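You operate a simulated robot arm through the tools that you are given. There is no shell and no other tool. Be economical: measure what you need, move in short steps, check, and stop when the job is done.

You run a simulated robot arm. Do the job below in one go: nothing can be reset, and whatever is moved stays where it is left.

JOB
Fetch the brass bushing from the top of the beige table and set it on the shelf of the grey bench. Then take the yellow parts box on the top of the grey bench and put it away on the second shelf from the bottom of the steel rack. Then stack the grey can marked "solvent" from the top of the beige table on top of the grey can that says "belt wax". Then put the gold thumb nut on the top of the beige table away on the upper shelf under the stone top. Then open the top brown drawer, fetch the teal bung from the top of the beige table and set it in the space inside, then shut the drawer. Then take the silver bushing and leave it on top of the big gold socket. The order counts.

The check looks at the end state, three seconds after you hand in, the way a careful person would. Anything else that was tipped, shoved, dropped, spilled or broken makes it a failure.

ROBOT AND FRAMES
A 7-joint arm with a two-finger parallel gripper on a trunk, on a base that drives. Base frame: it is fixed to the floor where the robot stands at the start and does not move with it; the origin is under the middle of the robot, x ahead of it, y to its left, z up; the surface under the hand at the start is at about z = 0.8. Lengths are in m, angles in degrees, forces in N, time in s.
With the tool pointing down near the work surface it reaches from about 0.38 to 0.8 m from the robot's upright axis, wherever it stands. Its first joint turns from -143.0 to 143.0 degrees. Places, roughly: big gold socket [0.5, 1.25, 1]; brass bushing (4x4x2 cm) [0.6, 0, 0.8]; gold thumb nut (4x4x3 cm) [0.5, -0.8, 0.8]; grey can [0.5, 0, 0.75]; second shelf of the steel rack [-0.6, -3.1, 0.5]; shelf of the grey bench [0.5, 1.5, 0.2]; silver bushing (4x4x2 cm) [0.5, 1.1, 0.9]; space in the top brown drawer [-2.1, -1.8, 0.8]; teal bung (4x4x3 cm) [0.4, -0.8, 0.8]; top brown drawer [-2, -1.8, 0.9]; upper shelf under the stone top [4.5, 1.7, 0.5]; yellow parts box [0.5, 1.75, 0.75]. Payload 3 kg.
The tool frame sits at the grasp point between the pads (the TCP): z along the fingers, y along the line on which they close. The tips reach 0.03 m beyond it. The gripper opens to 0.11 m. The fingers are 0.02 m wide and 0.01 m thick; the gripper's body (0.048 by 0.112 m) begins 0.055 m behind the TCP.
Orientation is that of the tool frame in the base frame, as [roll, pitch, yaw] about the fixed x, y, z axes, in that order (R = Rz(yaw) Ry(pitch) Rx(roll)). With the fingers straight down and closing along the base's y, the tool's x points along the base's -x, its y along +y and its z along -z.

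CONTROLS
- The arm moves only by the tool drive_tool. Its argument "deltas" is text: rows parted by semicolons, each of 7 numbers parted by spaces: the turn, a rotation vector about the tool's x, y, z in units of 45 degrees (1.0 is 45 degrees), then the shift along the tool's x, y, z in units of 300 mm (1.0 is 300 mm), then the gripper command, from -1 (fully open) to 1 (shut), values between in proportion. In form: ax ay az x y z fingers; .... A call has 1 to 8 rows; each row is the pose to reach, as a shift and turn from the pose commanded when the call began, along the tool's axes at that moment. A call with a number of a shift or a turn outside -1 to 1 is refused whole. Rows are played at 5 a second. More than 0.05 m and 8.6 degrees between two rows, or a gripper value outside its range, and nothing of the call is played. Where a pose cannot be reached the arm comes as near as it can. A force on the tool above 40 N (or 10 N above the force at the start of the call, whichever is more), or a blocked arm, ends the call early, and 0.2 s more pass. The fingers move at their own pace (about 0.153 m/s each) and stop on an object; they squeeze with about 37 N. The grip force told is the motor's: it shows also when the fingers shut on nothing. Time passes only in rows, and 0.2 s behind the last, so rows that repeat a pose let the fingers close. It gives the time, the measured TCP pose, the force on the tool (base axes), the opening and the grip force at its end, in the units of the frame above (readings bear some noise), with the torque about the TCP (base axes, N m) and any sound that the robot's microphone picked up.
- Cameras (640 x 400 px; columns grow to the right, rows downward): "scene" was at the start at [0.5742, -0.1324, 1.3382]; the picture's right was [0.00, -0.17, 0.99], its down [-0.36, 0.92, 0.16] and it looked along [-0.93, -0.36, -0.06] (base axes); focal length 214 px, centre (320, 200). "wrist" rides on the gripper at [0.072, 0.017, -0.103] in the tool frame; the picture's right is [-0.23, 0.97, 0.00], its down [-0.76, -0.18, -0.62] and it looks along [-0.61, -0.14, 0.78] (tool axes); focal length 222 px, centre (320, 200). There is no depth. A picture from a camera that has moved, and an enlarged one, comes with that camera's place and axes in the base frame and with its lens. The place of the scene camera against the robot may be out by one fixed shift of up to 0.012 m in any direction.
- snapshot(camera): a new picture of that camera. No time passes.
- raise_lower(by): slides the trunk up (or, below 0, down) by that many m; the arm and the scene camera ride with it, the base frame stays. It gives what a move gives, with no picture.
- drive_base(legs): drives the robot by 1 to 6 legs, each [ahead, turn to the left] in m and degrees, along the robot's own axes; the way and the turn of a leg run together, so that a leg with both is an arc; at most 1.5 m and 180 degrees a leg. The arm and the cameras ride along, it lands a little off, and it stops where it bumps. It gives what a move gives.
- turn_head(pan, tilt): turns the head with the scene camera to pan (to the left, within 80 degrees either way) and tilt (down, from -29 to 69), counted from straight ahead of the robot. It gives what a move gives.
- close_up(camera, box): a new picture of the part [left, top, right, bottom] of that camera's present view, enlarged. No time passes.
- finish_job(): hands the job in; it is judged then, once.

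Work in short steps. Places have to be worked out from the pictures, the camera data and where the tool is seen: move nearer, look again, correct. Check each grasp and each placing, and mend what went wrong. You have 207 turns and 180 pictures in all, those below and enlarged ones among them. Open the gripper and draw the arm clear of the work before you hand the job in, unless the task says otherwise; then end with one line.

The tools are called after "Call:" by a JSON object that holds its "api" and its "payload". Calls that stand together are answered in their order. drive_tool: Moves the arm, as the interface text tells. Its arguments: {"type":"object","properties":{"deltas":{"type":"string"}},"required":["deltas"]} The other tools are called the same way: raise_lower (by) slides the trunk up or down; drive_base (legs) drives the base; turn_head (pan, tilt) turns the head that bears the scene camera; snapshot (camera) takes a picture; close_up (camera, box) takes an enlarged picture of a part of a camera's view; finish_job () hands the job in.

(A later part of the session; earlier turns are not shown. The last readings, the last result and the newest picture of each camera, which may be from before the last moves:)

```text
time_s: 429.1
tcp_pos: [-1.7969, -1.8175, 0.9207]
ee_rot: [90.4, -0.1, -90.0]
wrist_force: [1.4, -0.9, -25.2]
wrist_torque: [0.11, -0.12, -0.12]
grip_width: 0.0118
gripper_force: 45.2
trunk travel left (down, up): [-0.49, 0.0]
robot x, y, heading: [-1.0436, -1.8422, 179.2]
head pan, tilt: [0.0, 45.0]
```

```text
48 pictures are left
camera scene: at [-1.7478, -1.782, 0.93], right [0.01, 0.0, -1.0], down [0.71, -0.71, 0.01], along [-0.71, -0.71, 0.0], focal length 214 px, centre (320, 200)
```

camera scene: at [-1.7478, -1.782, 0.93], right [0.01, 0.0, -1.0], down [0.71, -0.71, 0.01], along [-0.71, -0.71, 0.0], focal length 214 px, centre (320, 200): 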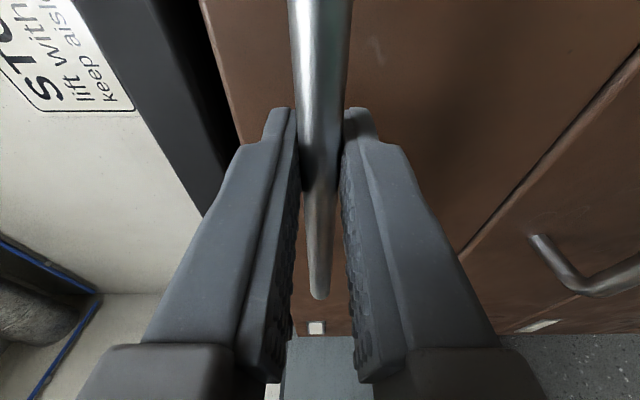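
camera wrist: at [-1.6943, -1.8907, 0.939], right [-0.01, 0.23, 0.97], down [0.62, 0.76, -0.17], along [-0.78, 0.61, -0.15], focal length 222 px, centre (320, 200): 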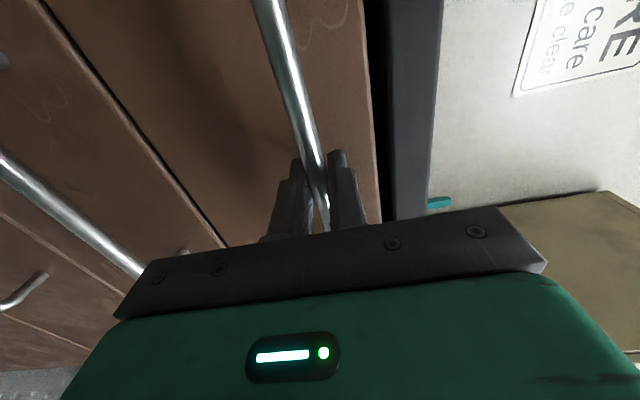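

I have the handle. I'll pull the drawer open along +x.

Call:
{"api": "drive_tool", "payload": {"deltas": "0 0 0 0 0 -0.06 1;0 0 0 0 0 -0.16 1;0 0 0 0 0 -0.28 1;0 0 0 0 0 -0.4 1;0 0 0 0 0 -0.52 1;0 0 0 0 0 -0.64 1;0 0 0 0 0 -0.76 1;0 0 0 0 0 -0.86 1"}}

Call:
{"api": "snapshot", "payload": {"camera": "scene"}}

```text
time_s: 430.1
tcp_pos: [-1.6886, -1.8181, 0.9197]
ee_rot: [90.9, -0.1, -89.9]
wrist_force: [0.4, -2.1, -27.2]
wrist_torque: [0.08, -0.3, 0.17]
grip_width: 0.0117
gripper_force: 45.5
trunk travel left (down, up): [-0.49, 0.0]
robot x, y, heading: [-1.0491, -1.8432, 179.3]
head pan, tilt: [0.0, 45.0]
stopped in row 4: the force on the tool passed its limit at 46 N (the readings are from after the stop); the commanded pose is now the measured one
```

```text
47 pictures are left
camera scene: at [-1.6387, -1.782, 0.9303], right [0.01, 0.0, -1.0], down [0.71, -0.71, 0.01], along [-0.71, -0.71, -0.01], focal length 214 px, centre (320, 200)
```

scene: 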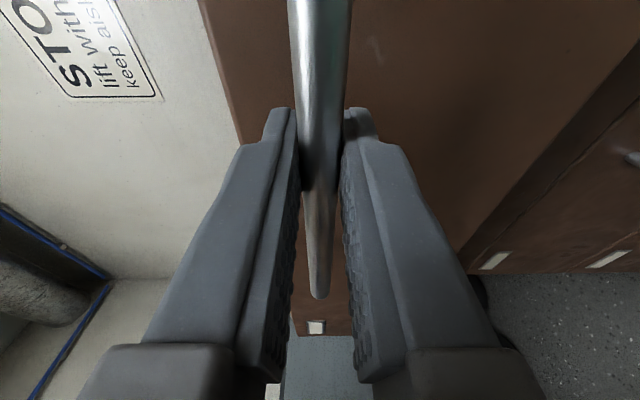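

The drawer is 11 cm out. There's a vertical strain, so I'll move down 2 mm to relieve it and pull on more slowly.

Call:
{"api": "drive_tool", "payload": {"deltas": "0 0 0 0 -0.008 0 1;0 0 0 0 -0.008 -0.06 1;0 0 0 0 -0.008 -0.13 1;0 0 0 0 -0.008 -0.2 1;0 0 0 0 -0.008 -0.27 1;0 0 0 0 -0.008 -0.34 1;0 0 0 0 -0.008 -0.41 1;0 0 0 0 -0.008 -0.48 1"}}

```text
time_s: 431.9
tcp_pos: [-1.5414, -1.818, 0.9209]
ee_rot: [90.3, 0.0, -90.0]
wrist_force: [1.7, 3.3, -0.9]
wrist_torque: [0.04, -0.14, 0.16]
grip_width: 0.0117
gripper_force: 45.0
trunk travel left (down, up): [-0.49, 0.0]
robot x, y, heading: [-1.0432, -1.8461, 179.1]
head pan, tilt: [0.0, 45.0]
```

It's 25 cm open. I'll pull 3 cm more, release the handle, and back away.

Call:
{"api": "drive_tool", "payload": {"deltas": "0 0 0 0 0 -0.05 1;0 0 0 0 0 -0.1 1;0 0 0 0 0 -0.1 1;0 0 0 0 0 -0.1 0;0 0 0 0 0 -0.1 -1;0 0 0 0 0 -0.1 -1"}}

Call:
{"api": "drive_base", "payload": {"legs": [[-0.35, 0]]}}

Call:
{"api": "snapshot", "payload": {"camera": "wrist"}}

```text
time_s: 433.3
tcp_pos: [-1.5129, -1.818, 0.9222]
ee_rot: [90.3, 0.0, -90.0]
wrist_force: [0.6, -0.5, -1.4]
wrist_torque: [0.0, 0.03, 0.0]
grip_width: 0.11
gripper_force: 0.2
trunk travel left (down, up): [-0.49, 0.0]
robot x, y, heading: [-1.044, -1.8434, 179.2]
head pan, tilt: [0.0, 45.0]
```

```text
time_s: 435.6
tcp_pos: [-1.148, -1.8203, 0.9218]
ee_rot: [90.4, 0.0, -90.3]
wrist_force: [0.0, 1.3, -0.2]
wrist_torque: [0.0, 0.0, -0.02]
grip_width: 0.1101
gripper_force: 0.0
trunk travel left (down, up): [-0.49, 0.0]
robot x, y, heading: [-0.684, -1.8493, 178.9]
head pan, tilt: [0.0, 45.0]
```

```text
46 pictures are left
camera wrist: at [-1.0453, -1.8952, 0.9401], right [-0.01, 0.23, 0.97], down [0.63, 0.76, -0.17], along [-0.78, 0.61, -0.15], focal length 222 px, centre (320, 200)
```

wrist: 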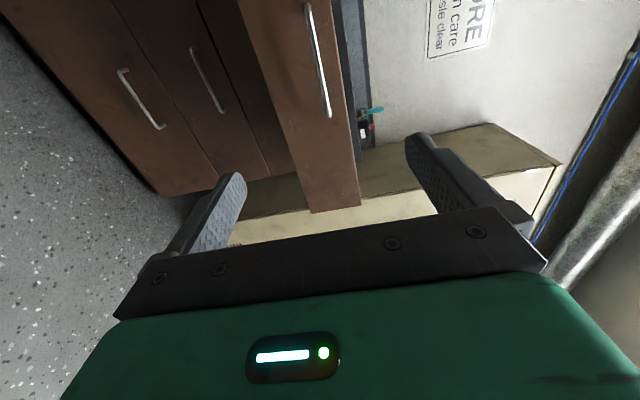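

The drawer stays open. I'll swing the tool back to pointing down, then drive to the bung on the beige table.

Call:
{"api": "drive_tool", "payload": {"deltas": "0.095 0.095 -0.095 0 0.05 0 -1;0.19 0.19 -0.19 0 0.1 0 -1;0.285 0.285 -0.285 0 0.15 0 -1;0.38 0.38 -0.38 0 0.2 0 -1;0.475 0.475 -0.475 0 0.25 0 -1;0.57 0.57 -0.57 0 0.3 0 -1;0.665 0.665 -0.665 0 0.35 0 -1;0.77 0.77 -0.77 0 0.4 0 -1"}}

Call:
{"api": "drive_tool", "payload": {"deltas": "0.095 0.095 -0.095 0 0 0 -1;0.19 0.19 -0.19 0 0 0 -1;0.285 0.285 -0.285 0 0 0 -1;0.38 0.38 -0.38 0 0 0 -1;0.475 0.475 -0.475 0 0 0 -1;0.57 0.57 -0.57 0 0 0 -1;0.665 0.665 -0.665 0 0 0 -1;0.77 0.77 -0.77 0 0 0 -1"}}

Call:
{"api": "drive_base", "payload": {"legs": [[0, -90], [1.03, 0], [0, -90], [0.35, 0]]}}

Call:
{"api": "turn_head", "payload": {"pan": 0, "tilt": 0}}

Call:
{"api": "snapshot", "payload": {"camera": "scene"}}

```text
time_s: 437.4
tcp_pos: [-1.2048, -1.8435, 1.0598]
ee_rot: [126.5, 14.3, -45.8]
wrist_force: [1.3, 1.4, 0.4]
wrist_torque: [-0.08, -0.02, 0.03]
grip_width: 0.1102
gripper_force: 0.1
out of reach, approached as far as the arm can: row 2, 3, 4, 5, 6, 7, 8
trunk travel left (down, up): [-0.49, 0.0]
robot x, y, heading: [-0.6798, -1.85, 178.9]
head pan, tilt: [0.0, 45.0]
```

```text
time_s: 439.2
tcp_pos: [-1.2057, -1.8433, 1.058]
ee_rot: [170.8, 2.3, 1.6]
wrist_force: [-0.4, -0.1, 0.1]
wrist_torque: [0.02, 0.01, 0.02]
grip_width: 0.1104
gripper_force: 0.0
trunk travel left (down, up): [-0.49, 0.0]
robot x, y, heading: [-0.6791, -1.8548, 178.7]
head pan, tilt: [0.0, 45.0]
```

```text
time_s: 443.6
tcp_pos: [-0.6888, -1.3207, 1.059]
ee_rot: [170.6, 2.4, -86.7]
wrist_force: [0.6, -0.4, -0.3]
wrist_torque: [0.01, 0.05, 0.04]
grip_width: 0.1098
gripper_force: 0.1
trunk travel left (down, up): [-0.49, 0.0]
robot x, y, heading: [-0.7419, -1.8453, 91.3]
head pan, tilt: [0.0, 45.0]
stopped in leg 1: the robot was blocked; the commanded pose is now the measured one
```

```text
time_s: 444.7
tcp_pos: [-0.69, -1.3205, 1.0604]
ee_rot: [170.6, 2.3, -86.5]
wrist_force: [0.1, 0.2, -0.9]
wrist_torque: [0.01, 0.01, 0.0]
grip_width: 0.1098
gripper_force: 0.0
trunk travel left (down, up): [-0.49, 0.0]
robot x, y, heading: [-0.7442, -1.8441, 91.1]
head pan, tilt: [0.0, 0.0]
```

```text
45 pictures are left
camera scene: at [-0.6892, -1.216, 1.1124], right [0.98, 0.07, -0.16], down [0.06, -1.0, -0.04], along [-0.17, 0.03, -0.99], focal length 214 px, centre (320, 200)
```

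scene: 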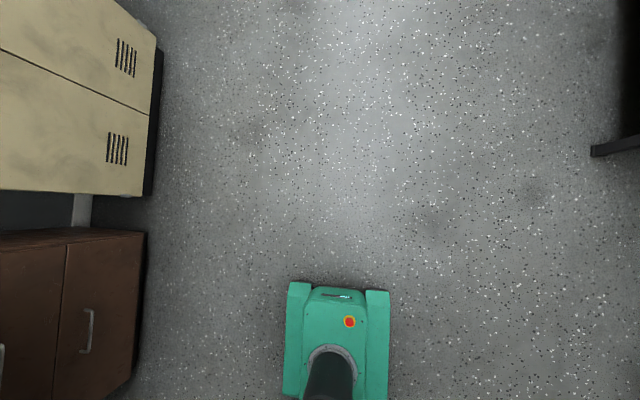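

Nothing is in the way; the stop came at the end of the turn. I'll continue.

Call:
{"api": "drive_base", "payload": {"legs": [[1.03, 0], [0, -88], [0.5, 0]]}}

Call:
{"api": "snapshot", "payload": {"camera": "scene"}}

```text
time_s: 453.8
tcp_pos: [-0.2447, -0.8264, 1.0597]
ee_rot: [170.6, 2.3, -170.9]
wrist_force: [0.4, -1.3, -0.6]
wrist_torque: [0.04, -0.04, -0.03]
grip_width: 0.1098
gripper_force: 0.1
trunk travel left (down, up): [-0.49, 0.0]
robot x, y, heading: [-0.7806, -0.7573, 5.7]
head pan, tilt: [0.0, 0.0]
stopped in leg 2: the robot was blocked; the commanded pose is now the measured one
```

```text
44 pictures are left
camera scene: at [-0.1358, -0.8186, 1.1127], right [0.16, -0.97, -0.16], down [-0.99, -0.16, -0.04], along [0.01, 0.17, -0.99], focal length 214 px, centre (320, 200)
```

scene: 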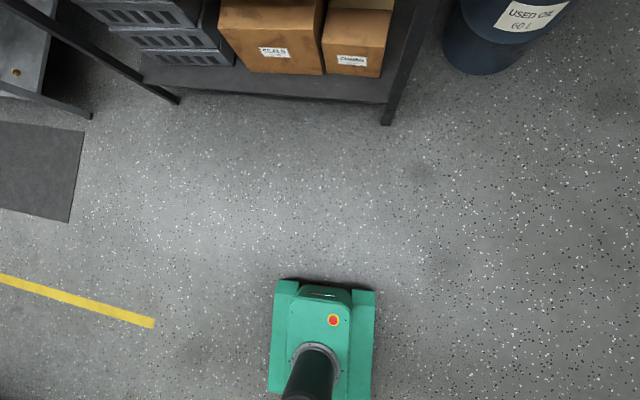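

I'll finish straightening up and approach the table.

Call:
{"api": "drive_base", "payload": {"legs": [[0, -5], [0.6, 0]]}}

Call:
{"api": "snapshot", "payload": {"camera": "scene"}}

```text
time_s: 457.7
tcp_pos: [0.3408, -0.8705, 1.0591]
ee_rot: [170.6, 2.4, -176.3]
wrist_force: [-0.9, 0.3, 0.0]
wrist_torque: [-0.01, 0.03, -0.01]
grip_width: 0.1102
gripper_force: 0.0
trunk travel left (down, up): [-0.49, 0.0]
robot x, y, heading: [-0.1882, -0.7542, 0.2]
head pan, tilt: [0.0, 0.0]
```

```text
43 pictures are left
camera scene: at [0.4504, -0.8734, 1.1126], right [0.07, -0.98, -0.16], down [-1.0, -0.07, -0.04], along [0.03, 0.17, -0.99], focal length 214 px, centre (320, 200)
```

scene: 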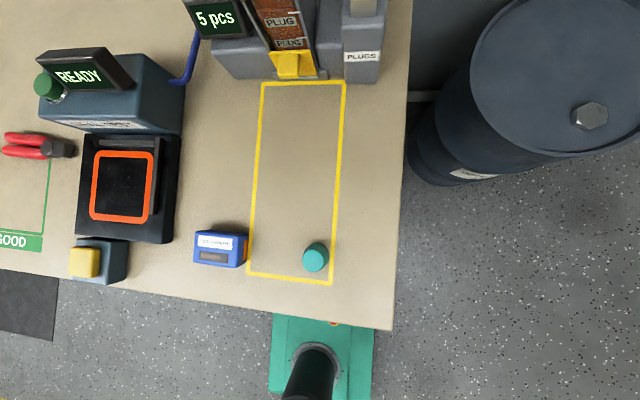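

The bung is at (0.380, -0.824). I'll level the tool and move to just above it.

Call:
{"api": "drive_tool", "payload": {"deltas": "0.042 0.011 0 -0.025 0.016 0.084 -0.5;0.084 0.021 0 -0.05 0.032 0.168 -0.5;0.125 0.032 0 -0.074 0.047 0.253 -0.5;0.167 0.042 0 -0.1 0.063 0.337 -0.5;0.209 0.053 0 -0.123 0.079 0.421 -0.5;0.209 0.053 0 -0.123 0.079 0.421 -0.5"}}

Call:
{"api": "turn_head", "payload": {"pan": 0, "tilt": 45}}

Call:
{"api": "snapshot", "payload": {"camera": "wrist"}}

Call:
{"api": "snapshot", "payload": {"camera": "scene"}}

```text
time_s: 459.1
tcp_pos: [0.3823, -0.8239, 0.9422]
ee_rot: [-179.9, 0.0, -176.1]
wrist_force: [0.0, 0.5, -0.2]
wrist_torque: [-0.01, 0.02, 0.0]
grip_width: 0.0826
gripper_force: 0.1
trunk travel left (down, up): [-0.49, 0.0]
robot x, y, heading: [-0.1887, -0.7546, 0.2]
head pan, tilt: [0.0, 0.0]
```

```text
time_s: 460.2
tcp_pos: [0.3822, -0.8243, 0.9419]
ee_rot: [-179.9, 0.0, -176.1]
wrist_force: [0.1, -0.1, 0.5]
wrist_torque: [-0.02, -0.01, 0.01]
grip_width: 0.0823
gripper_force: 0.0
trunk travel left (down, up): [-0.49, 0.0]
robot x, y, heading: [-0.1872, -0.7515, 0.3]
head pan, tilt: [0.0, 45.0]
```

```text
42 pictures are left
camera wrist: at [0.3084, -0.8131, 1.046], right [0.16, 0.99, 0.0], down [0.77, -0.13, 0.62], along [0.61, -0.1, -0.78], focal length 222 px, centre (320, 200)
```

wrist: 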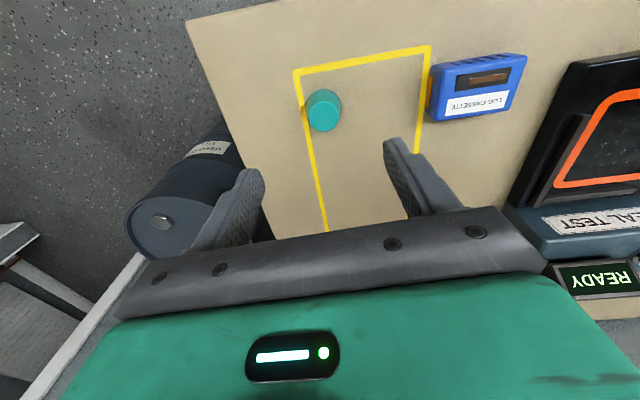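

```text
41 pictures are left
camera scene: at [0.422, -0.825, 0.9996], right [0.07, -1.0, 0.0], down [-0.71, -0.05, 0.71], along [-0.71, -0.05, -0.71], focal length 214 px, centre (320, 200)
```

scene: 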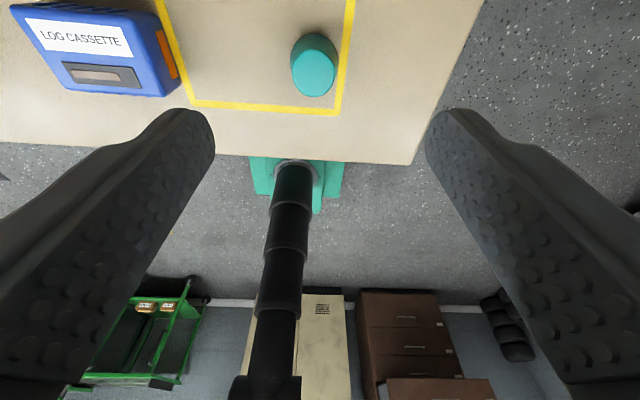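

The bung's at (0.377, -0.822). I'll come down around it, close, and lift.

Call:
{"api": "drive_tool", "payload": {"deltas": "0 0 0 0.016 0.007 0.1 -0.5;0 0 0 0.016 0.007 0.2 -0.5;0 0 0 0.016 0.007 0.28 -0.5;0 0 0 0.016 0.007 0.33 -0.5;0 0 0 0.016 0.007 0.355 -0.5;0 0 0 0.016 0.007 0.355 0.2;0 0 0 0.016 0.007 0.355 1;0 0 0 0.016 0.007 0.355 1"}}

Call:
{"api": "drive_tool", "payload": {"deltas": "0 0 0 0 0 0 1;0 0 0 0 0 -0.03 1;0 0 0 0 0 -0.07 1;0 0 0 0 0 -0.12 1"}}

Call:
{"api": "close_up", "payload": {"camera": "scene", "box": [160, 50, 480, 250]}}

```text
time_s: 462.0
tcp_pos: [0.3756, -0.8234, 0.8352]
ee_rot: [179.9, 0.0, -176.1]
wrist_force: [0.0, 0.0, 0.1]
wrist_torque: [0.02, 0.01, -0.05]
grip_width: 0.0342
gripper_force: 37.3
trunk travel left (down, up): [-0.49, 0.0]
robot x, y, heading: [-0.1885, -0.7555, 0.1]
head pan, tilt: [0.0, 45.0]
```

```text
time_s: 463.0
tcp_pos: [0.3753, -0.8215, 0.8707]
ee_rot: [179.9, -0.1, -176.1]
wrist_force: [-0.2, -1.0, 1.1]
wrist_torque: [0.0, 0.07, 0.01]
grip_width: 0.0343
gripper_force: 37.1
trunk travel left (down, up): [-0.49, 0.0]
robot x, y, heading: [-0.1905, -0.7568, 0.5]
head pan, tilt: [0.0, 45.0]
```

```text
2.00 times, centred on (320, 150) of scene
camera zoom: at [0.4163, -0.8227, 0.9288], right [0.07, -1.0, 0.0], down [-0.71, -0.05, 0.71], along [-0.71, -0.05, -0.71], focal length 429 px, centre (320, 300)
```

zoom: 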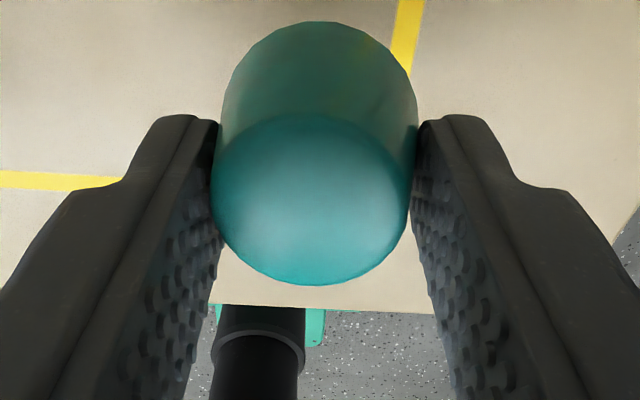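

The bung is held. I'll raise it and drive back to the open drawer.

Call:
{"api": "drive_tool", "payload": {"deltas": "0 0 0 0 0 -0.1 1;0 0 0 0 0 -0.2 1;0 0 0 0 0 -0.3 1;0 0 0 0 0 -0.4 1;0 0 0 0 0 -0.5 1;0 0 0 0 0 -0.6 1;0 0 0 0 0 -0.7 1;0 0 0 0 0 -0.78 1"}}

Call:
{"api": "drive_base", "payload": {"legs": [[-0.5, 0], [0, -85]]}}

Call:
{"api": "drive_base", "payload": {"legs": [[0, -5], [1.05, 0], [0, -83]]}}

```text
time_s: 464.8
tcp_pos: [0.3741, -0.8209, 1.102]
ee_rot: [179.9, -0.1, -176.1]
wrist_force: [-0.3, 0.6, -0.7]
wrist_torque: [-0.02, 0.01, -0.02]
grip_width: 0.0343
gripper_force: 36.7
trunk travel left (down, up): [-0.49, 0.0]
robot x, y, heading: [-0.1911, -0.7526, 0.2]
head pan, tilt: [0.0, 45.0]
```

```text
time_s: 471.6
tcp_pos: [-0.7461, -1.3225, 1.1013]
ee_rot: [180.0, -0.2, 95.0]
wrist_force: [-0.7, 1.3, -0.1]
wrist_torque: [-0.05, -0.01, 0.0]
grip_width: 0.0338
gripper_force: 37.2
trunk travel left (down, up): [-0.49, 0.0]
robot x, y, heading: [-0.6235, -0.7532, -88.2]
head pan, tilt: [0.0, 45.0]
```

```text
time_s: 481.5
tcp_pos: [-1.2626, -1.6663, 1.1043]
ee_rot: [-179.9, 0.1, 4.6]
wrist_force: [-0.1, 1.1, -0.5]
wrist_torque: [-0.03, 0.03, 0.01]
grip_width: 0.0335
gripper_force: 37.0
trunk travel left (down, up): [-0.49, 0.0]
robot x, y, heading: [-0.6934, -1.8572, -177.5]
head pan, tilt: [0.0, 45.0]
stopped in leg 3: the robot was blocked; the commanded pose is now the measured one
```

Forward a little, then I'll look down into the drawer.

Call:
{"api": "drive_base", "payload": {"legs": [[0.28, 0]]}}

Call:
{"api": "turn_head", "payload": {"pan": 0, "tilt": 0}}

Call:
{"api": "snapshot", "payload": {"camera": "scene"}}

Call:
{"api": "snapshot", "payload": {"camera": "wrist"}}

```text
time_s: 483.4
tcp_pos: [-1.5397, -1.6745, 1.1049]
ee_rot: [-179.9, 0.0, 4.3]
wrist_force: [-0.2, -0.4, 0.2]
wrist_torque: [-0.01, -0.01, -0.01]
grip_width: 0.0333
gripper_force: 37.5
trunk travel left (down, up): [-0.49, 0.0]
robot x, y, heading: [-0.9723, -1.8702, -177.8]
head pan, tilt: [0.0, 45.0]
```

```text
time_s: 484.6
tcp_pos: [-1.5405, -1.6747, 1.1045]
ee_rot: [180.0, 0.0, 4.4]
wrist_force: [-0.2, 0.2, -0.4]
wrist_torque: [-0.03, 0.03, 0.04]
grip_width: 0.0331
gripper_force: 37.2
trunk travel left (down, up): [-0.49, 0.0]
robot x, y, heading: [-0.9721, -1.8727, -177.4]
head pan, tilt: [0.0, 0.0]
```

```text
39 pictures are left
camera scene: at [-1.649, -1.6871, 1.1532], right [-0.08, 1.0, 0.0], down [1.0, 0.08, 0.0], along [0.0, 0.0, -1.0], focal length 214 px, centre (320, 200)
```

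scene: 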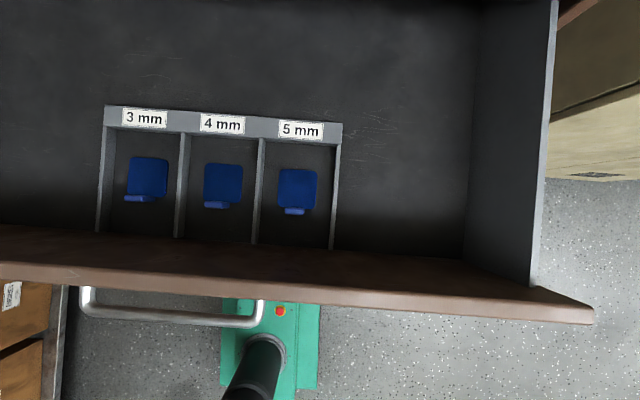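

```text
38 pictures are left
camera wrist: at [-1.4671, -1.6873, 1.2082], right [-0.15, -0.99, 0.0], down [-0.77, 0.12, 0.62], along [-0.62, 0.09, -0.78], focal length 222 px, centre (320, 200)
```

wrist: 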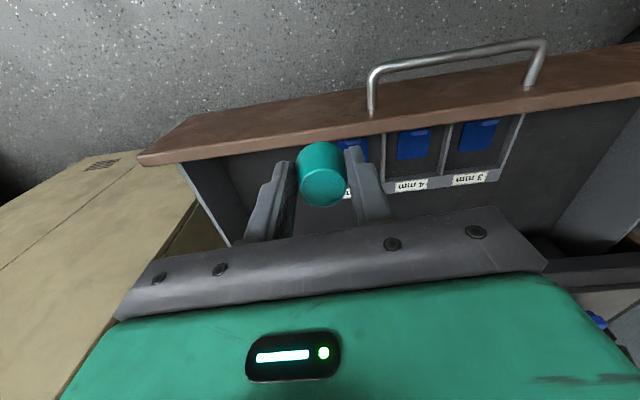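

The drawer holds a 3/4/5 mm divider tray, and the floor to its right around (-1.71, -1.557) is free. I'll tuck the head and move above that spot.

Call:
{"api": "turn_head", "payload": {"pan": 0, "tilt": 45}}

Call:
{"api": "drive_tool", "payload": {"deltas": "0 0 0 -0.09 -0.073 0.03 1;0 0 0 -0.18 -0.145 0.06 1;0 0 0 -0.27 -0.218 0.1 1;0 0 0 -0.36 -0.29 0.16 1;0 0 0 -0.45 -0.363 0.25 1;0 0 0 -0.535 -0.435 0.333 1;0 0 0 -0.535 -0.435 0.333 1"}}

Call:
{"api": "snapshot", "payload": {"camera": "scene"}}

Call:
{"api": "snapshot", "payload": {"camera": "wrist"}}

```text
time_s: 485.7
tcp_pos: [-1.5406, -1.6765, 1.1045]
ee_rot: [-179.9, 0.0, 4.4]
wrist_force: [0.1, -0.5, -0.4]
wrist_torque: [0.0, 0.0, 0.05]
grip_width: 0.0334
gripper_force: 37.2
trunk travel left (down, up): [-0.49, 0.0]
robot x, y, heading: [-0.9715, -1.8671, -178.0]
head pan, tilt: [0.0, 45.0]
```

```text
time_s: 487.3
tcp_pos: [-1.6391, -1.6108, 1.0736]
ee_rot: [-180.0, 0.0, 4.3]
wrist_force: [0.7, 0.2, 0.1]
wrist_torque: [-0.01, -0.01, -0.02]
grip_width: 0.0332
gripper_force: 36.9
out of reach, approached as far as the arm can: row 4, 5, 6, 7
trunk travel left (down, up): [-0.49, 0.0]
robot x, y, heading: [-0.9686, -1.8657, -177.9]
head pan, tilt: [0.0, 45.0]
```

```text
37 pictures are left
camera scene: at [-1.6771, -1.6171, 1.1306], right [-0.08, 1.0, 0.0], down [0.7, 0.05, 0.71], along [0.71, 0.05, -0.71], focal length 214 px, centre (320, 200)
```

scene: 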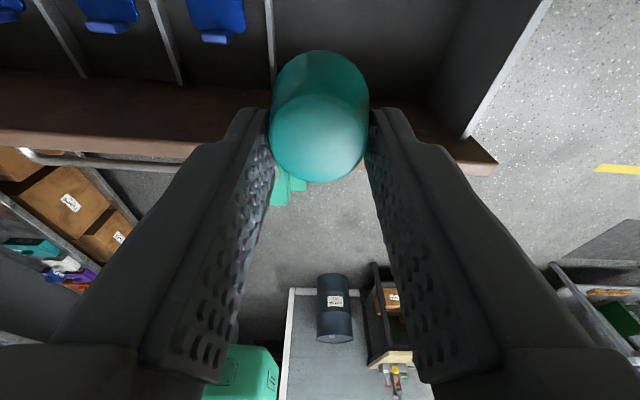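

```text
36 pictures are left
camera wrist: at [-1.5658, -1.6227, 1.1769], right [-0.15, -0.99, 0.0], down [-0.77, 0.12, 0.62], along [-0.62, 0.09, -0.78], focal length 222 px, centre (320, 200)
```

wrist: 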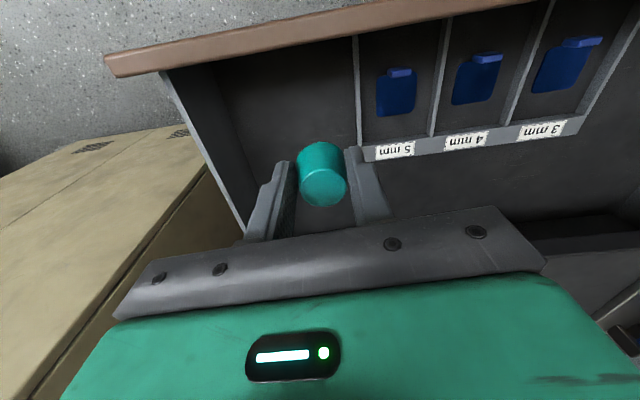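

That's out of reach at this height, so I'll drive 0.1 m nearer; the low base passes under the drawer.

Call:
{"api": "drive_base", "payload": {"legs": [[0.1, 0]]}}

Call:
{"api": "drive_tool", "payload": {"deltas": "0 0 0 0.02 -0.05 0.06 1;0 0 0 0.04 -0.1 0.12 1;0 0 0 0.06 -0.15 0.18 1;0 0 0 0.07 -0.19 0.25 1;0 0 0 0.07 -0.19 0.33 1;0 0 0 0.07 -0.19 0.42 1;0 0 0 0.07 -0.19 0.42 1"}}

Call:
{"api": "snapshot", "payload": {"camera": "scene"}}

Call:
{"api": "snapshot", "payload": {"camera": "wrist"}}

```text
time_s: 488.4
tcp_pos: [-1.7385, -1.6139, 1.072]
ee_rot: [-180.0, 0.0, 4.3]
wrist_force: [0.9, 0.2, 0.6]
wrist_torque: [-0.01, -0.03, 0.0]
grip_width: 0.0331
gripper_force: 37.0
trunk travel left (down, up): [-0.49, 0.0]
robot x, y, heading: [-1.075, -1.873, -177.8]
head pan, tilt: [0.0, 45.0]
```

```text
time_s: 490.0
tcp_pos: [-1.7163, -1.6117, 0.983]
ee_rot: [180.0, -0.1, 4.4]
wrist_force: [-0.3, 0.1, -0.1]
wrist_torque: [0.01, -0.02, 0.01]
grip_width: 0.0333
gripper_force: 37.3
out of reach, approached as far as the arm can: row 1, 2, 3, 4, 5, 6, 7
trunk travel left (down, up): [-0.49, 0.0]
robot x, y, heading: [-1.0713, -1.8698, -177.9]
head pan, tilt: [0.0, 45.0]
```

```text
35 pictures are left
camera scene: at [-1.7543, -1.6189, 1.0407], right [-0.08, 1.0, 0.0], down [0.7, 0.05, 0.71], along [0.71, 0.05, -0.71], focal length 214 px, centre (320, 200)
```

scene: 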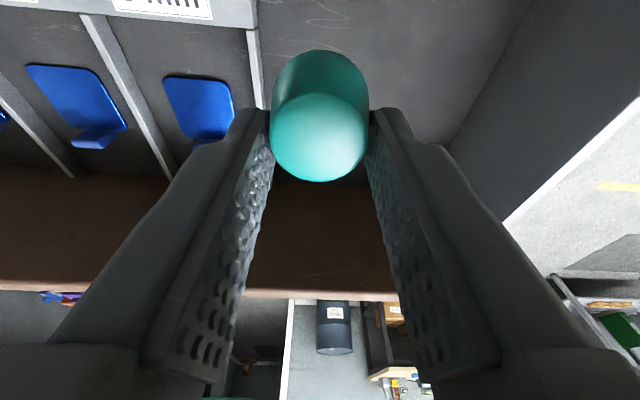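

```text
34 pictures are left
camera wrist: at [-1.6431, -1.6245, 1.0871], right [-0.15, -0.99, 0.0], down [-0.77, 0.12, 0.62], along [-0.61, 0.09, -0.78], focal length 222 px, centre (320, 200)
```

wrist: 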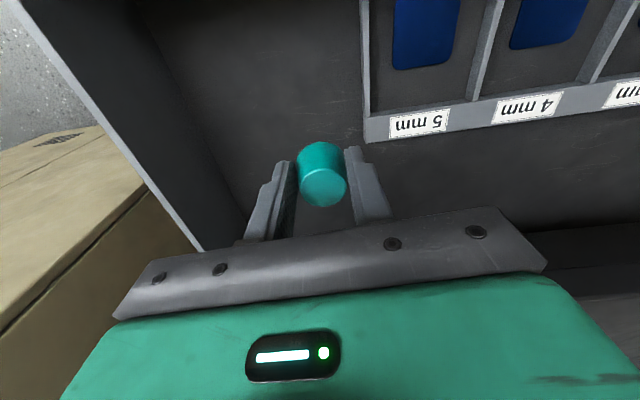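

I can't shift sideways any further here, so I'll turn the base about 5° to the right to swing the hand away from the tray.

Call:
{"api": "drive_base", "payload": {"legs": [[0, -5.5]]}}

Call:
{"api": "snapshot", "payload": {"camera": "wrist"}}

```text
time_s: 490.9
tcp_pos: [-1.6898, -1.5582, 0.9836]
ee_rot: [-180.0, -0.1, -1.1]
wrist_force: [-16.9, -8.8, 2.1]
wrist_torque: [1.05, -1.07, 0.08]
grip_width: 0.0328
gripper_force: 36.8
trunk travel left (down, up): [-0.49, 0.0]
robot x, y, heading: [-1.0725, -1.8744, 176.3]
head pan, tilt: [0.0, 45.0]
```

```text
33 pictures are left
camera wrist: at [-1.6182, -1.5766, 1.0884], right [-0.25, -0.97, 0.0], down [-0.76, 0.19, 0.62], along [-0.6, 0.15, -0.78], focal length 222 px, centre (320, 200)
```

wrist: 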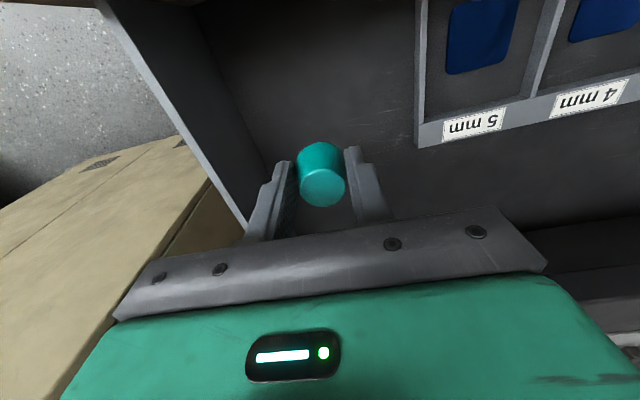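

There's an unexpected side force, so I'll re-read it with a hold.

Call:
{"api": "drive_tool", "payload": {"deltas": "0 0 0 0 0 0 1;0 0 0 0 0 0 1"}}

Call:
{"api": "snapshot", "payload": {"camera": "scene"}}

```text
time_s: 491.6
tcp_pos: [-1.691, -1.5571, 0.9864]
ee_rot: [180.0, 0.1, -1.1]
wrist_force: [-0.2, 0.4, -0.2]
wrist_torque: [-0.01, 0.02, -0.03]
grip_width: 0.033
gripper_force: 37.3
trunk travel left (down, up): [-0.49, 0.0]
robot x, y, heading: [-1.0708, -1.8737, 176.5]
head pan, tilt: [0.0, 45.0]
```

```text
32 pictures are left
camera scene: at [-1.7287, -1.5608, 1.0439], right [0.02, 1.0, 0.0], down [0.71, -0.01, 0.71], along [0.71, -0.01, -0.71], focal length 214 px, centre (320, 200)
```

scene: 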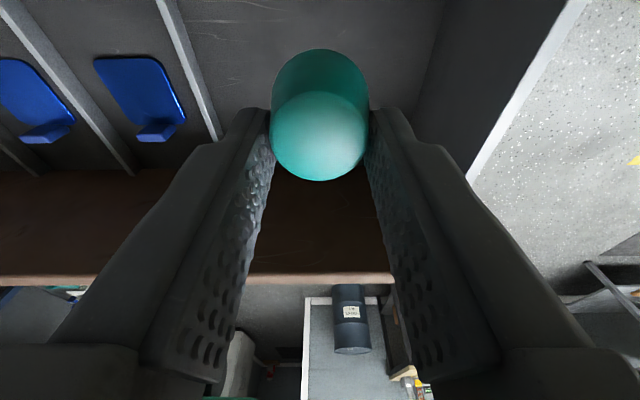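

That was only a transient. The bung is over clear drawer floor, so I'll lower it.

Call:
{"api": "drive_tool", "payload": {"deltas": "0 0 0 -0.03 0 0.08 1;0 0 0 -0.06 0 0.17 1;0 0 0 -0.06 0 0.26 1;0 0 0 -0.06 0 0.34 1;0 0 0 -0.06 0 0.4 1;0 0 0 -0.06 0 0.44 1;0 0 0 -0.06 0 0.47 1;0 0 0 -0.06 0 0.49 1"}}

Call:
{"api": "snapshot", "payload": {"camera": "scene"}}

```text
time_s: 493.4
tcp_pos: [-1.6615, -1.5935, 0.8849]
ee_rot: [-179.9, 0.1, -1.0]
wrist_force: [0.6, 0.3, -0.9]
wrist_torque: [0.01, -0.02, 0.04]
grip_width: 0.0331
gripper_force: 36.9
out of reach, approached as far as the arm can: row 1, 2, 3, 4, 5, 6, 7, 8
trunk travel left (down, up): [-0.49, 0.0]
robot x, y, heading: [-1.0728, -1.8755, 176.7]
head pan, tilt: [0.0, 45.0]
```

```text
31 pictures are left
camera scene: at [-1.6992, -1.5974, 0.9417], right [0.02, 1.0, 0.0], down [0.71, -0.01, 0.71], along [0.71, -0.01, -0.71], focal length 214 px, centre (320, 200)
```

scene: 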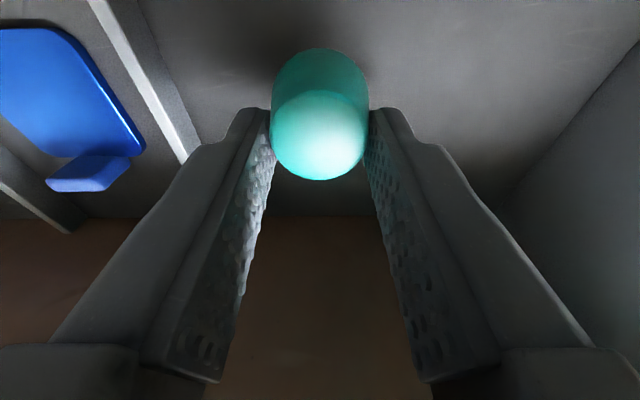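

The arm's reach shortens as it dips with the trunk at full height. I'll nudge the base 5 cm forward, then lower with the trunk instead.

Call:
{"api": "drive_base", "payload": {"legs": [[0.05, -2]]}}

Call:
{"api": "raise_lower", "payload": {"by": -0.035}}

Call:
{"api": "snapshot", "payload": {"camera": "scene"}}

```text
time_s: 494.3
tcp_pos: [-1.7029, -1.5713, 0.8842]
ee_rot: [179.9, 0.1, -2.8]
wrist_force: [-0.6, 0.1, -0.7]
wrist_torque: [0.04, 0.02, -0.01]
grip_width: 0.0331
gripper_force: 37.1
trunk travel left (down, up): [-0.49, 0.0]
robot x, y, heading: [-1.1214, -1.873, 174.6]
head pan, tilt: [0.0, 45.0]
```

```text
time_s: 494.8
tcp_pos: [-1.7052, -1.5715, 0.865]
ee_rot: [-179.9, 0.6, -2.9]
wrist_force: [-0.7, -3.4, 11.9]
wrist_torque: [-0.22, 0.02, 0.01]
grip_width: 0.0328
gripper_force: 37.1
trunk travel left (down, up): [-0.466, 0.024]
robot x, y, heading: [-1.1276, -1.8749, 174.7]
head pan, tilt: [0.0, 45.0]
stopped: the force on the tool passed its limit at 52 N (the readings are from after the stop); the commanded pose is now the measured one
```

```text
30 pictures are left
camera scene: at [-1.7431, -1.5726, 0.9225], right [0.05, 1.0, 0.0], down [0.71, -0.04, 0.7], along [0.7, -0.03, -0.71], focal length 214 px, centre (320, 200)
```

scene: 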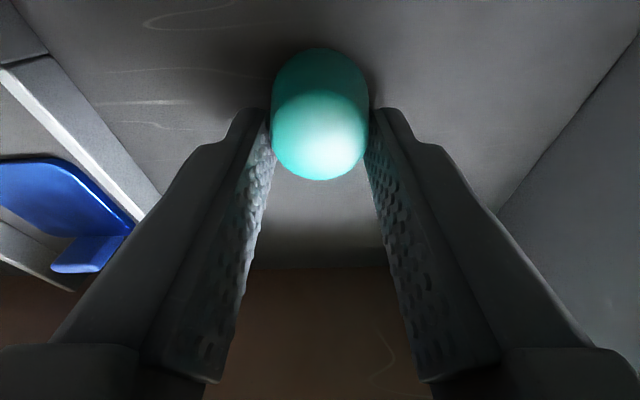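

The bung touched the drawer floor at z≈0.83. I'll release it with a small opening.

Call:
{"api": "drive_tool", "payload": {"deltas": "0 0 0 0 0 -0.005 1;0 0 0 0 0 -0.005 0.2;0 0 0 0 0 -0.005 0;0 0 0 0 0 -0.005 -0.1;0 0 0 0 0 -0.005 -0.1"}}

Call:
{"api": "snapshot", "payload": {"camera": "scene"}}

Call:
{"api": "raise_lower", "payload": {"by": 0.02}}

```text
time_s: 496.0
tcp_pos: [-1.7056, -1.5695, 0.8642]
ee_rot: [-179.9, 0.5, -3.0]
wrist_force: [0.0, 0.3, -0.3]
wrist_torque: [0.0, 0.02, 0.01]
grip_width: 0.0605
gripper_force: 0.1
trunk travel left (down, up): [-0.466, 0.024]
robot x, y, heading: [-1.1295, -1.8742, 174.6]
head pan, tilt: [0.0, 45.0]
```

```text
29 pictures are left
camera scene: at [-1.7426, -1.5718, 0.9225], right [0.05, 1.0, 0.0], down [0.71, -0.04, 0.7], along [0.7, -0.03, -0.71], focal length 214 px, centre (320, 200)
```

scene: 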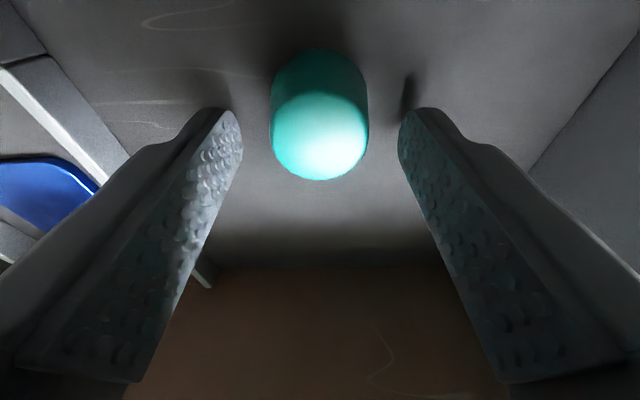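

```text
time_s: 496.7
tcp_pos: [-1.7045, -1.5702, 0.8841]
ee_rot: [-179.8, 0.4, -2.7]
wrist_force: [-0.6, 0.5, -1.4]
wrist_torque: [0.0, -0.01, -0.02]
grip_width: 0.0606
gripper_force: 0.0
trunk travel left (down, up): [-0.486, 0.004]
robot x, y, heading: [-1.1273, -1.8754, 174.4]
head pan, tilt: [0.0, 45.0]
```

The bung stands on the drawer floor. I'll lift the hand straight out and back away.

Call:
{"api": "drive_tool", "payload": {"deltas": "0 0 0 0 0 -0.1 -0.1;0 0 0 0 0 -0.2 -0.1;0 0 0 0 0 -0.3 -0.1;0 0 0 0 0 -0.4 -0.1;0 0 0 0 0 -0.5 -0.1;0 0 0 0 0 -0.58 -0.1;0 0 0 0 0 -0.65 -0.1"}}

Call:
{"api": "snapshot", "payload": {"camera": "scene"}}

```text
time_s: 498.3
tcp_pos: [-1.7018, -1.5706, 1.0799]
ee_rot: [180.0, 0.4, -2.9]
wrist_force: [-0.3, 0.6, -0.2]
wrist_torque: [-0.03, -0.02, 0.03]
grip_width: 0.0605
gripper_force: 0.0
trunk travel left (down, up): [-0.486, 0.004]
robot x, y, heading: [-1.123, -1.8707, 174.8]
head pan, tilt: [0.0, 45.0]
```

```text
28 pictures are left
camera scene: at [-1.74, -1.5736, 1.1374], right [0.05, 1.0, 0.0], down [0.71, -0.04, 0.7], along [0.7, -0.03, -0.71], focal length 214 px, centre (320, 200)
```

scene: 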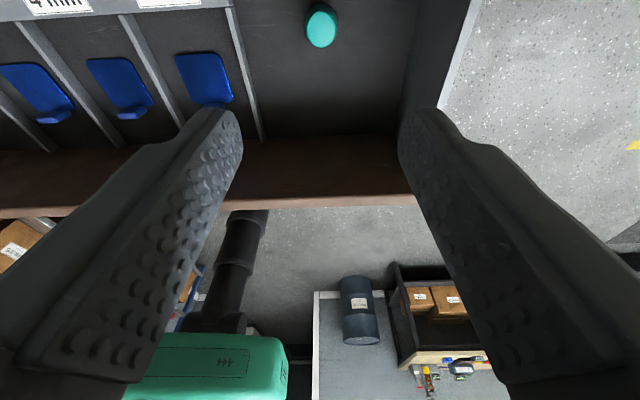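

The bung stands upright in the drawer. I'll back off, square up, close the fingers, and bring them down in front of the handle's middle.

Call:
{"api": "drive_base", "payload": {"legs": [[-0.45, 0], [0, 5.5]]}}

Call:
{"api": "drive_tool", "payload": {"deltas": "0 0 0 0 0.1 0.08 1;0 0 0 0 0.2 0.17 1;0 0 0 0 0.3 0.25 1;0 0 0 0 0.4 0.34 1;0 0 0 0 0.44 0.42 1;0 0 0 0 0.44 0.49 1;0 0 0 0 0.44 0.49 1"}}

Call:
{"api": "turn_head", "payload": {"pan": 0, "tilt": 0}}

Call:
{"api": "snapshot", "payload": {"camera": "wrist"}}

```text
time_s: 501.6
tcp_pos: [-1.2776, -1.6677, 1.079]
ee_rot: [-180.0, 0.3, 2.0]
wrist_force: [0.1, 0.2, -0.6]
wrist_torque: [-0.04, 0.01, 0.01]
grip_width: 0.0607
gripper_force: 0.1
trunk travel left (down, up): [-0.486, 0.004]
robot x, y, heading: [-0.6784, -1.9156, 179.5]
head pan, tilt: [0.0, 45.0]
```

```text
time_s: 503.1
tcp_pos: [-1.2742, -1.8012, 0.934]
ee_rot: [-179.9, 0.3, 2.0]
wrist_force: [0.4, -0.4, -0.2]
wrist_torque: [0.01, 0.01, -0.02]
grip_width: 0.0002
gripper_force: 37.5
trunk travel left (down, up): [-0.486, 0.004]
robot x, y, heading: [-0.6739, -1.918, 179.5]
head pan, tilt: [0.0, 45.0]
```

```text
time_s: 504.3
tcp_pos: [-1.2755, -1.8009, 0.9347]
ee_rot: [-179.8, 0.4, 2.0]
wrist_force: [-0.4, 0.9, 0.0]
wrist_torque: [0.03, -0.01, 0.01]
grip_width: 0.0004
gripper_force: 37.0
trunk travel left (down, up): [-0.486, 0.004]
robot x, y, heading: [-0.6739, -1.9144, 179.5]
head pan, tilt: [0.0, 0.0]
```

```text
27 pictures are left
camera wrist: at [-1.2009, -1.8175, 1.0377], right [-0.19, -0.98, 0.0], down [-0.76, 0.15, 0.63], along [-0.62, 0.12, -0.78], focal length 222 px, centre (320, 200)
```

wrist: 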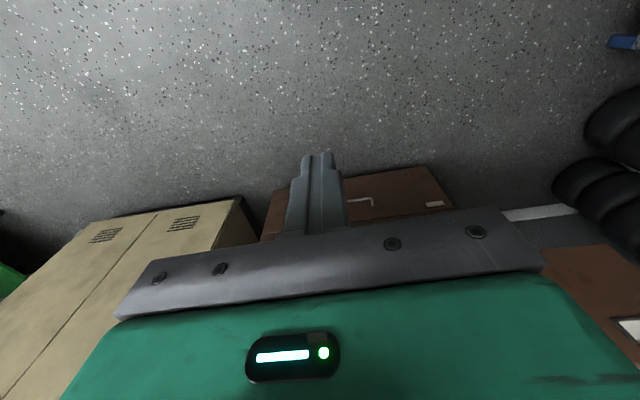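

I'll tuck the head fully out of the way, then drive forward so the closed fingers push the handle bar.

Call:
{"api": "turn_head", "payload": {"pan": 0, "tilt": 68}}

Call:
{"api": "drive_base", "payload": {"legs": [[0.2, 0]]}}

Call:
{"api": "drive_base", "payload": {"legs": [[0.24, 0]]}}

Call:
{"api": "snapshot", "payload": {"camera": "wrist"}}

```text
time_s: 505.7
tcp_pos: [-1.2751, -1.8026, 0.9345]
ee_rot: [-179.9, 0.4, 2.0]
wrist_force: [-0.4, 0.4, -0.5]
wrist_torque: [0.0, 0.01, 0.01]
grip_width: 0.0
gripper_force: 36.7
trunk travel left (down, up): [-0.486, 0.004]
robot x, y, heading: [-0.6716, -1.9127, 179.2]
head pan, tilt: [0.0, 68.0]
```

```text
time_s: 507.2
tcp_pos: [-1.4741, -1.7979, 0.9352]
ee_rot: [-179.9, 0.4, 1.9]
wrist_force: [-0.1, 0.0, 0.4]
wrist_torque: [-0.01, 0.03, 0.0]
grip_width: 0.0
gripper_force: 37.2
trunk travel left (down, up): [-0.486, 0.004]
robot x, y, heading: [-0.8749, -1.9132, 179.5]
head pan, tilt: [0.0, 68.0]
```

```text
time_s: 509.0
tcp_pos: [-1.7103, -1.7942, 0.9339]
ee_rot: [-179.9, 0.3, 1.7]
wrist_force: [0.2, 0.0, -0.6]
wrist_torque: [0.01, -0.01, -0.01]
grip_width: 0.0
gripper_force: 36.9
trunk travel left (down, up): [-0.486, 0.004]
robot x, y, heading: [-1.1128, -1.9143, 179.1]
head pan, tilt: [0.0, 68.0]
```

```text
26 pictures are left
camera wrist: at [-1.6373, -1.8094, 1.0381], right [-0.2, -0.98, 0.0], down [-0.76, 0.15, 0.63], along [-0.62, 0.12, -0.78], focal length 222 px, centre (320, 200)
```

wrist: 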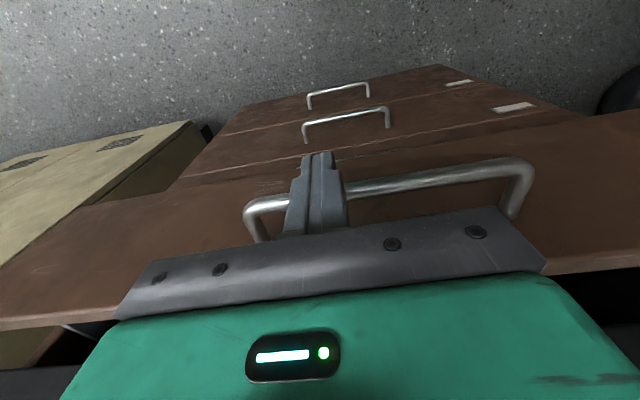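

The drawer slides in smoothly. I'll finish the last ~9 cm slowly with the arm.

Call:
{"api": "drive_tool", "payload": {"deltas": "0 0 0 -0.05 0 0 1;0 0 0 -0.1 0 0 1;0 0 0 -0.15 0 0 1;0 0 0 -0.2 0 0 1;0 0 0 -0.24 0 0 1;0 0 0 -0.28 0 0 1;0 0 0 -0.31 0 0 1;0 0 0 -0.34 0 0 1"}}

```text
time_s: 510.8
tcp_pos: [-1.7865, -1.798, 0.9412]
ee_rot: [179.9, 0.3, 1.8]
wrist_force: [13.7, 2.1, -5.4]
wrist_torque: [0.05, -0.35, -0.04]
grip_width: 0.0001
gripper_force: 37.2
out of reach, approached as far as the arm can: row 6, 7, 8
trunk travel left (down, up): [-0.486, 0.004]
robot x, y, heading: [-1.113, -1.9086, 179.1]
head pan, tilt: [0.0, 68.0]
```

I'm nearly shut but at the end of reach. I'll push on with the base by 2 cm.

Call:
{"api": "drive_base", "payload": {"legs": [[0.025, 0]]}}

Call:
{"api": "snapshot", "payload": {"camera": "wrist"}}

```text
time_s: 511.6
tcp_pos: [-1.7861, -1.7979, 0.9389]
ee_rot: [179.8, -0.8, 1.7]
wrist_force: [12.8, -1.4, 4.4]
wrist_torque: [0.17, -0.21, -0.04]
grip_width: 0.0
gripper_force: 36.9
trunk travel left (down, up): [-0.486, 0.004]
robot x, y, heading: [-1.1223, -1.9121, 179.4]
head pan, tilt: [0.0, 68.0]
stopped in leg 1: the force on the tool passed its limit at 66 N (the readings are from after the stop); the commanded pose is now the measured one
```

```text
25 pictures are left
camera wrist: at [-1.7158, -1.8133, 1.0439], right [-0.2, -0.98, 0.0], down [-0.78, 0.16, 0.61], along [-0.6, 0.12, -0.79], focal length 222 px, centre (320, 200)
```

wrist: 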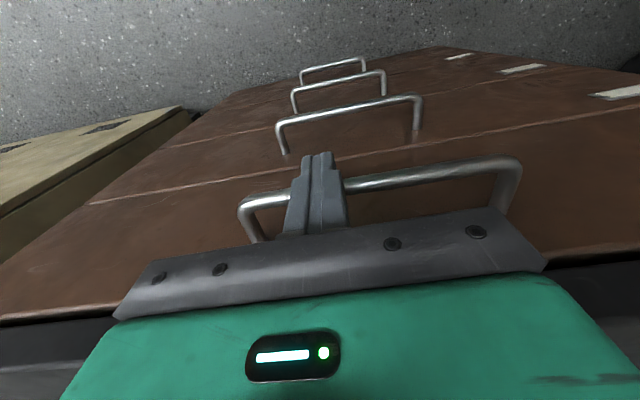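

The drawer is shut flush. I'll back off and lift the arm for driving.

Call:
{"api": "drive_base", "payload": {"legs": [[-0.4, 0]]}}

Call:
{"api": "drive_tool", "payload": {"deltas": "0 0 0 0.08 0.03 -0.1 1;0 0 0 0.16 0.06 -0.2 1;0 0 0 0.24 0.09 -0.3 1;0 0 0 0.32 0.12 -0.4 1;0 0 0 0.4 0.15 -0.5 1;0 0 0 0.45 0.2 -0.6 1;0 0 0 0.5 0.25 -0.68 1"}}

Call:
{"api": "drive_base", "payload": {"legs": [[0, -86]]}}

Call:
{"api": "drive_base", "payload": {"legs": [[1.3, 0], [0.95, 0]]}}

```text
time_s: 514.0
tcp_pos: [-1.3907, -1.8003, 0.9387]
ee_rot: [179.8, -0.8, 1.1]
wrist_force: [0.1, 0.0, 0.3]
wrist_torque: [-0.01, -0.01, -0.04]
grip_width: 0.0
gripper_force: 37.4
trunk travel left (down, up): [-0.486, 0.004]
robot x, y, heading: [-0.7223, -1.9177, 178.8]
head pan, tilt: [0.0, 68.0]
```

```text
time_s: 515.6
tcp_pos: [-1.2393, -1.8721, 1.1457]
ee_rot: [179.7, -0.7, 1.2]
wrist_force: [0.7, 0.6, 0.3]
wrist_torque: [0.0, 0.0, 0.0]
grip_width: 0.0
gripper_force: 37.0
trunk travel left (down, up): [-0.486, 0.004]
robot x, y, heading: [-0.7222, -1.9173, 178.5]
head pan, tilt: [0.0, 68.0]
```

```text
time_s: 519.8
tcp_pos: [-0.7055, -1.3974, 1.1431]
ee_rot: [179.8, -0.7, -85.7]
wrist_force: [0.1, -0.5, 1.1]
wrist_torque: [0.02, -0.01, 0.03]
grip_width: 0.0
gripper_force: 37.1
trunk travel left (down, up): [-0.486, 0.004]
robot x, y, heading: [-0.7821, -1.9142, 91.9]
head pan, tilt: [0.0, 68.0]
```

```text
time_s: 530.9
tcp_pos: [-0.6778, 0.8311, 1.1444]
ee_rot: [179.8, -0.6, -88.5]
wrist_force: [-0.3, 0.4, -0.6]
wrist_torque: [0.0, -0.01, 0.0]
grip_width: 0.0
gripper_force: 36.5
trunk travel left (down, up): [-0.486, 0.004]
robot x, y, heading: [-0.7828, 0.3139, 89.2]
head pan, tilt: [0.0, 68.0]
```

I'll approach the bench alongside, as before.

Call:
{"api": "drive_base", "payload": {"legs": [[0, -35], [0.7, 0], [0, 20], [0.75, 0], [0.1, 15], [-0.4, 0]]}}

Call:
{"api": "turn_head", "payload": {"pan": -35, "tilt": 20}}

Call:
{"api": "snapshot", "payload": {"camera": "scene"}}

```text
time_s: 544.1
tcp_pos: [-0.0722, 1.8573, 1.1451]
ee_rot: [179.8, -0.7, -88.5]
wrist_force: [-0.1, -0.4, 1.6]
wrist_torque: [0.03, 0.01, 0.02]
grip_width: 0.0
gripper_force: 36.9
trunk travel left (down, up): [-0.486, 0.004]
robot x, y, heading: [-0.1776, 1.3445, 89.1]
head pan, tilt: [0.0, 68.0]
```

```text
time_s: 545.3
tcp_pos: [-0.0723, 1.8581, 1.1459]
ee_rot: [179.8, -0.7, -88.5]
wrist_force: [-0.3, -0.2, -0.1]
wrist_torque: [-0.02, -0.01, -0.03]
grip_width: 0.0
gripper_force: 36.5
trunk travel left (down, up): [-0.486, 0.004]
robot x, y, heading: [-0.1763, 1.3441, 89.3]
head pan, tilt: [-35.0, 20.0]
```

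```text
24 pictures are left
camera scene: at [-0.0208, 1.9336, 1.2079], right [0.82, 0.03, 0.57], down [-0.17, -0.94, 0.29], along [0.54, -0.34, -0.77], focal length 214 px, centre (320, 200)
```

scene: 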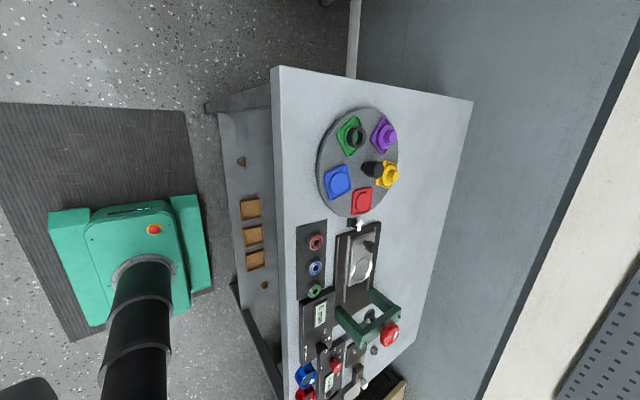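

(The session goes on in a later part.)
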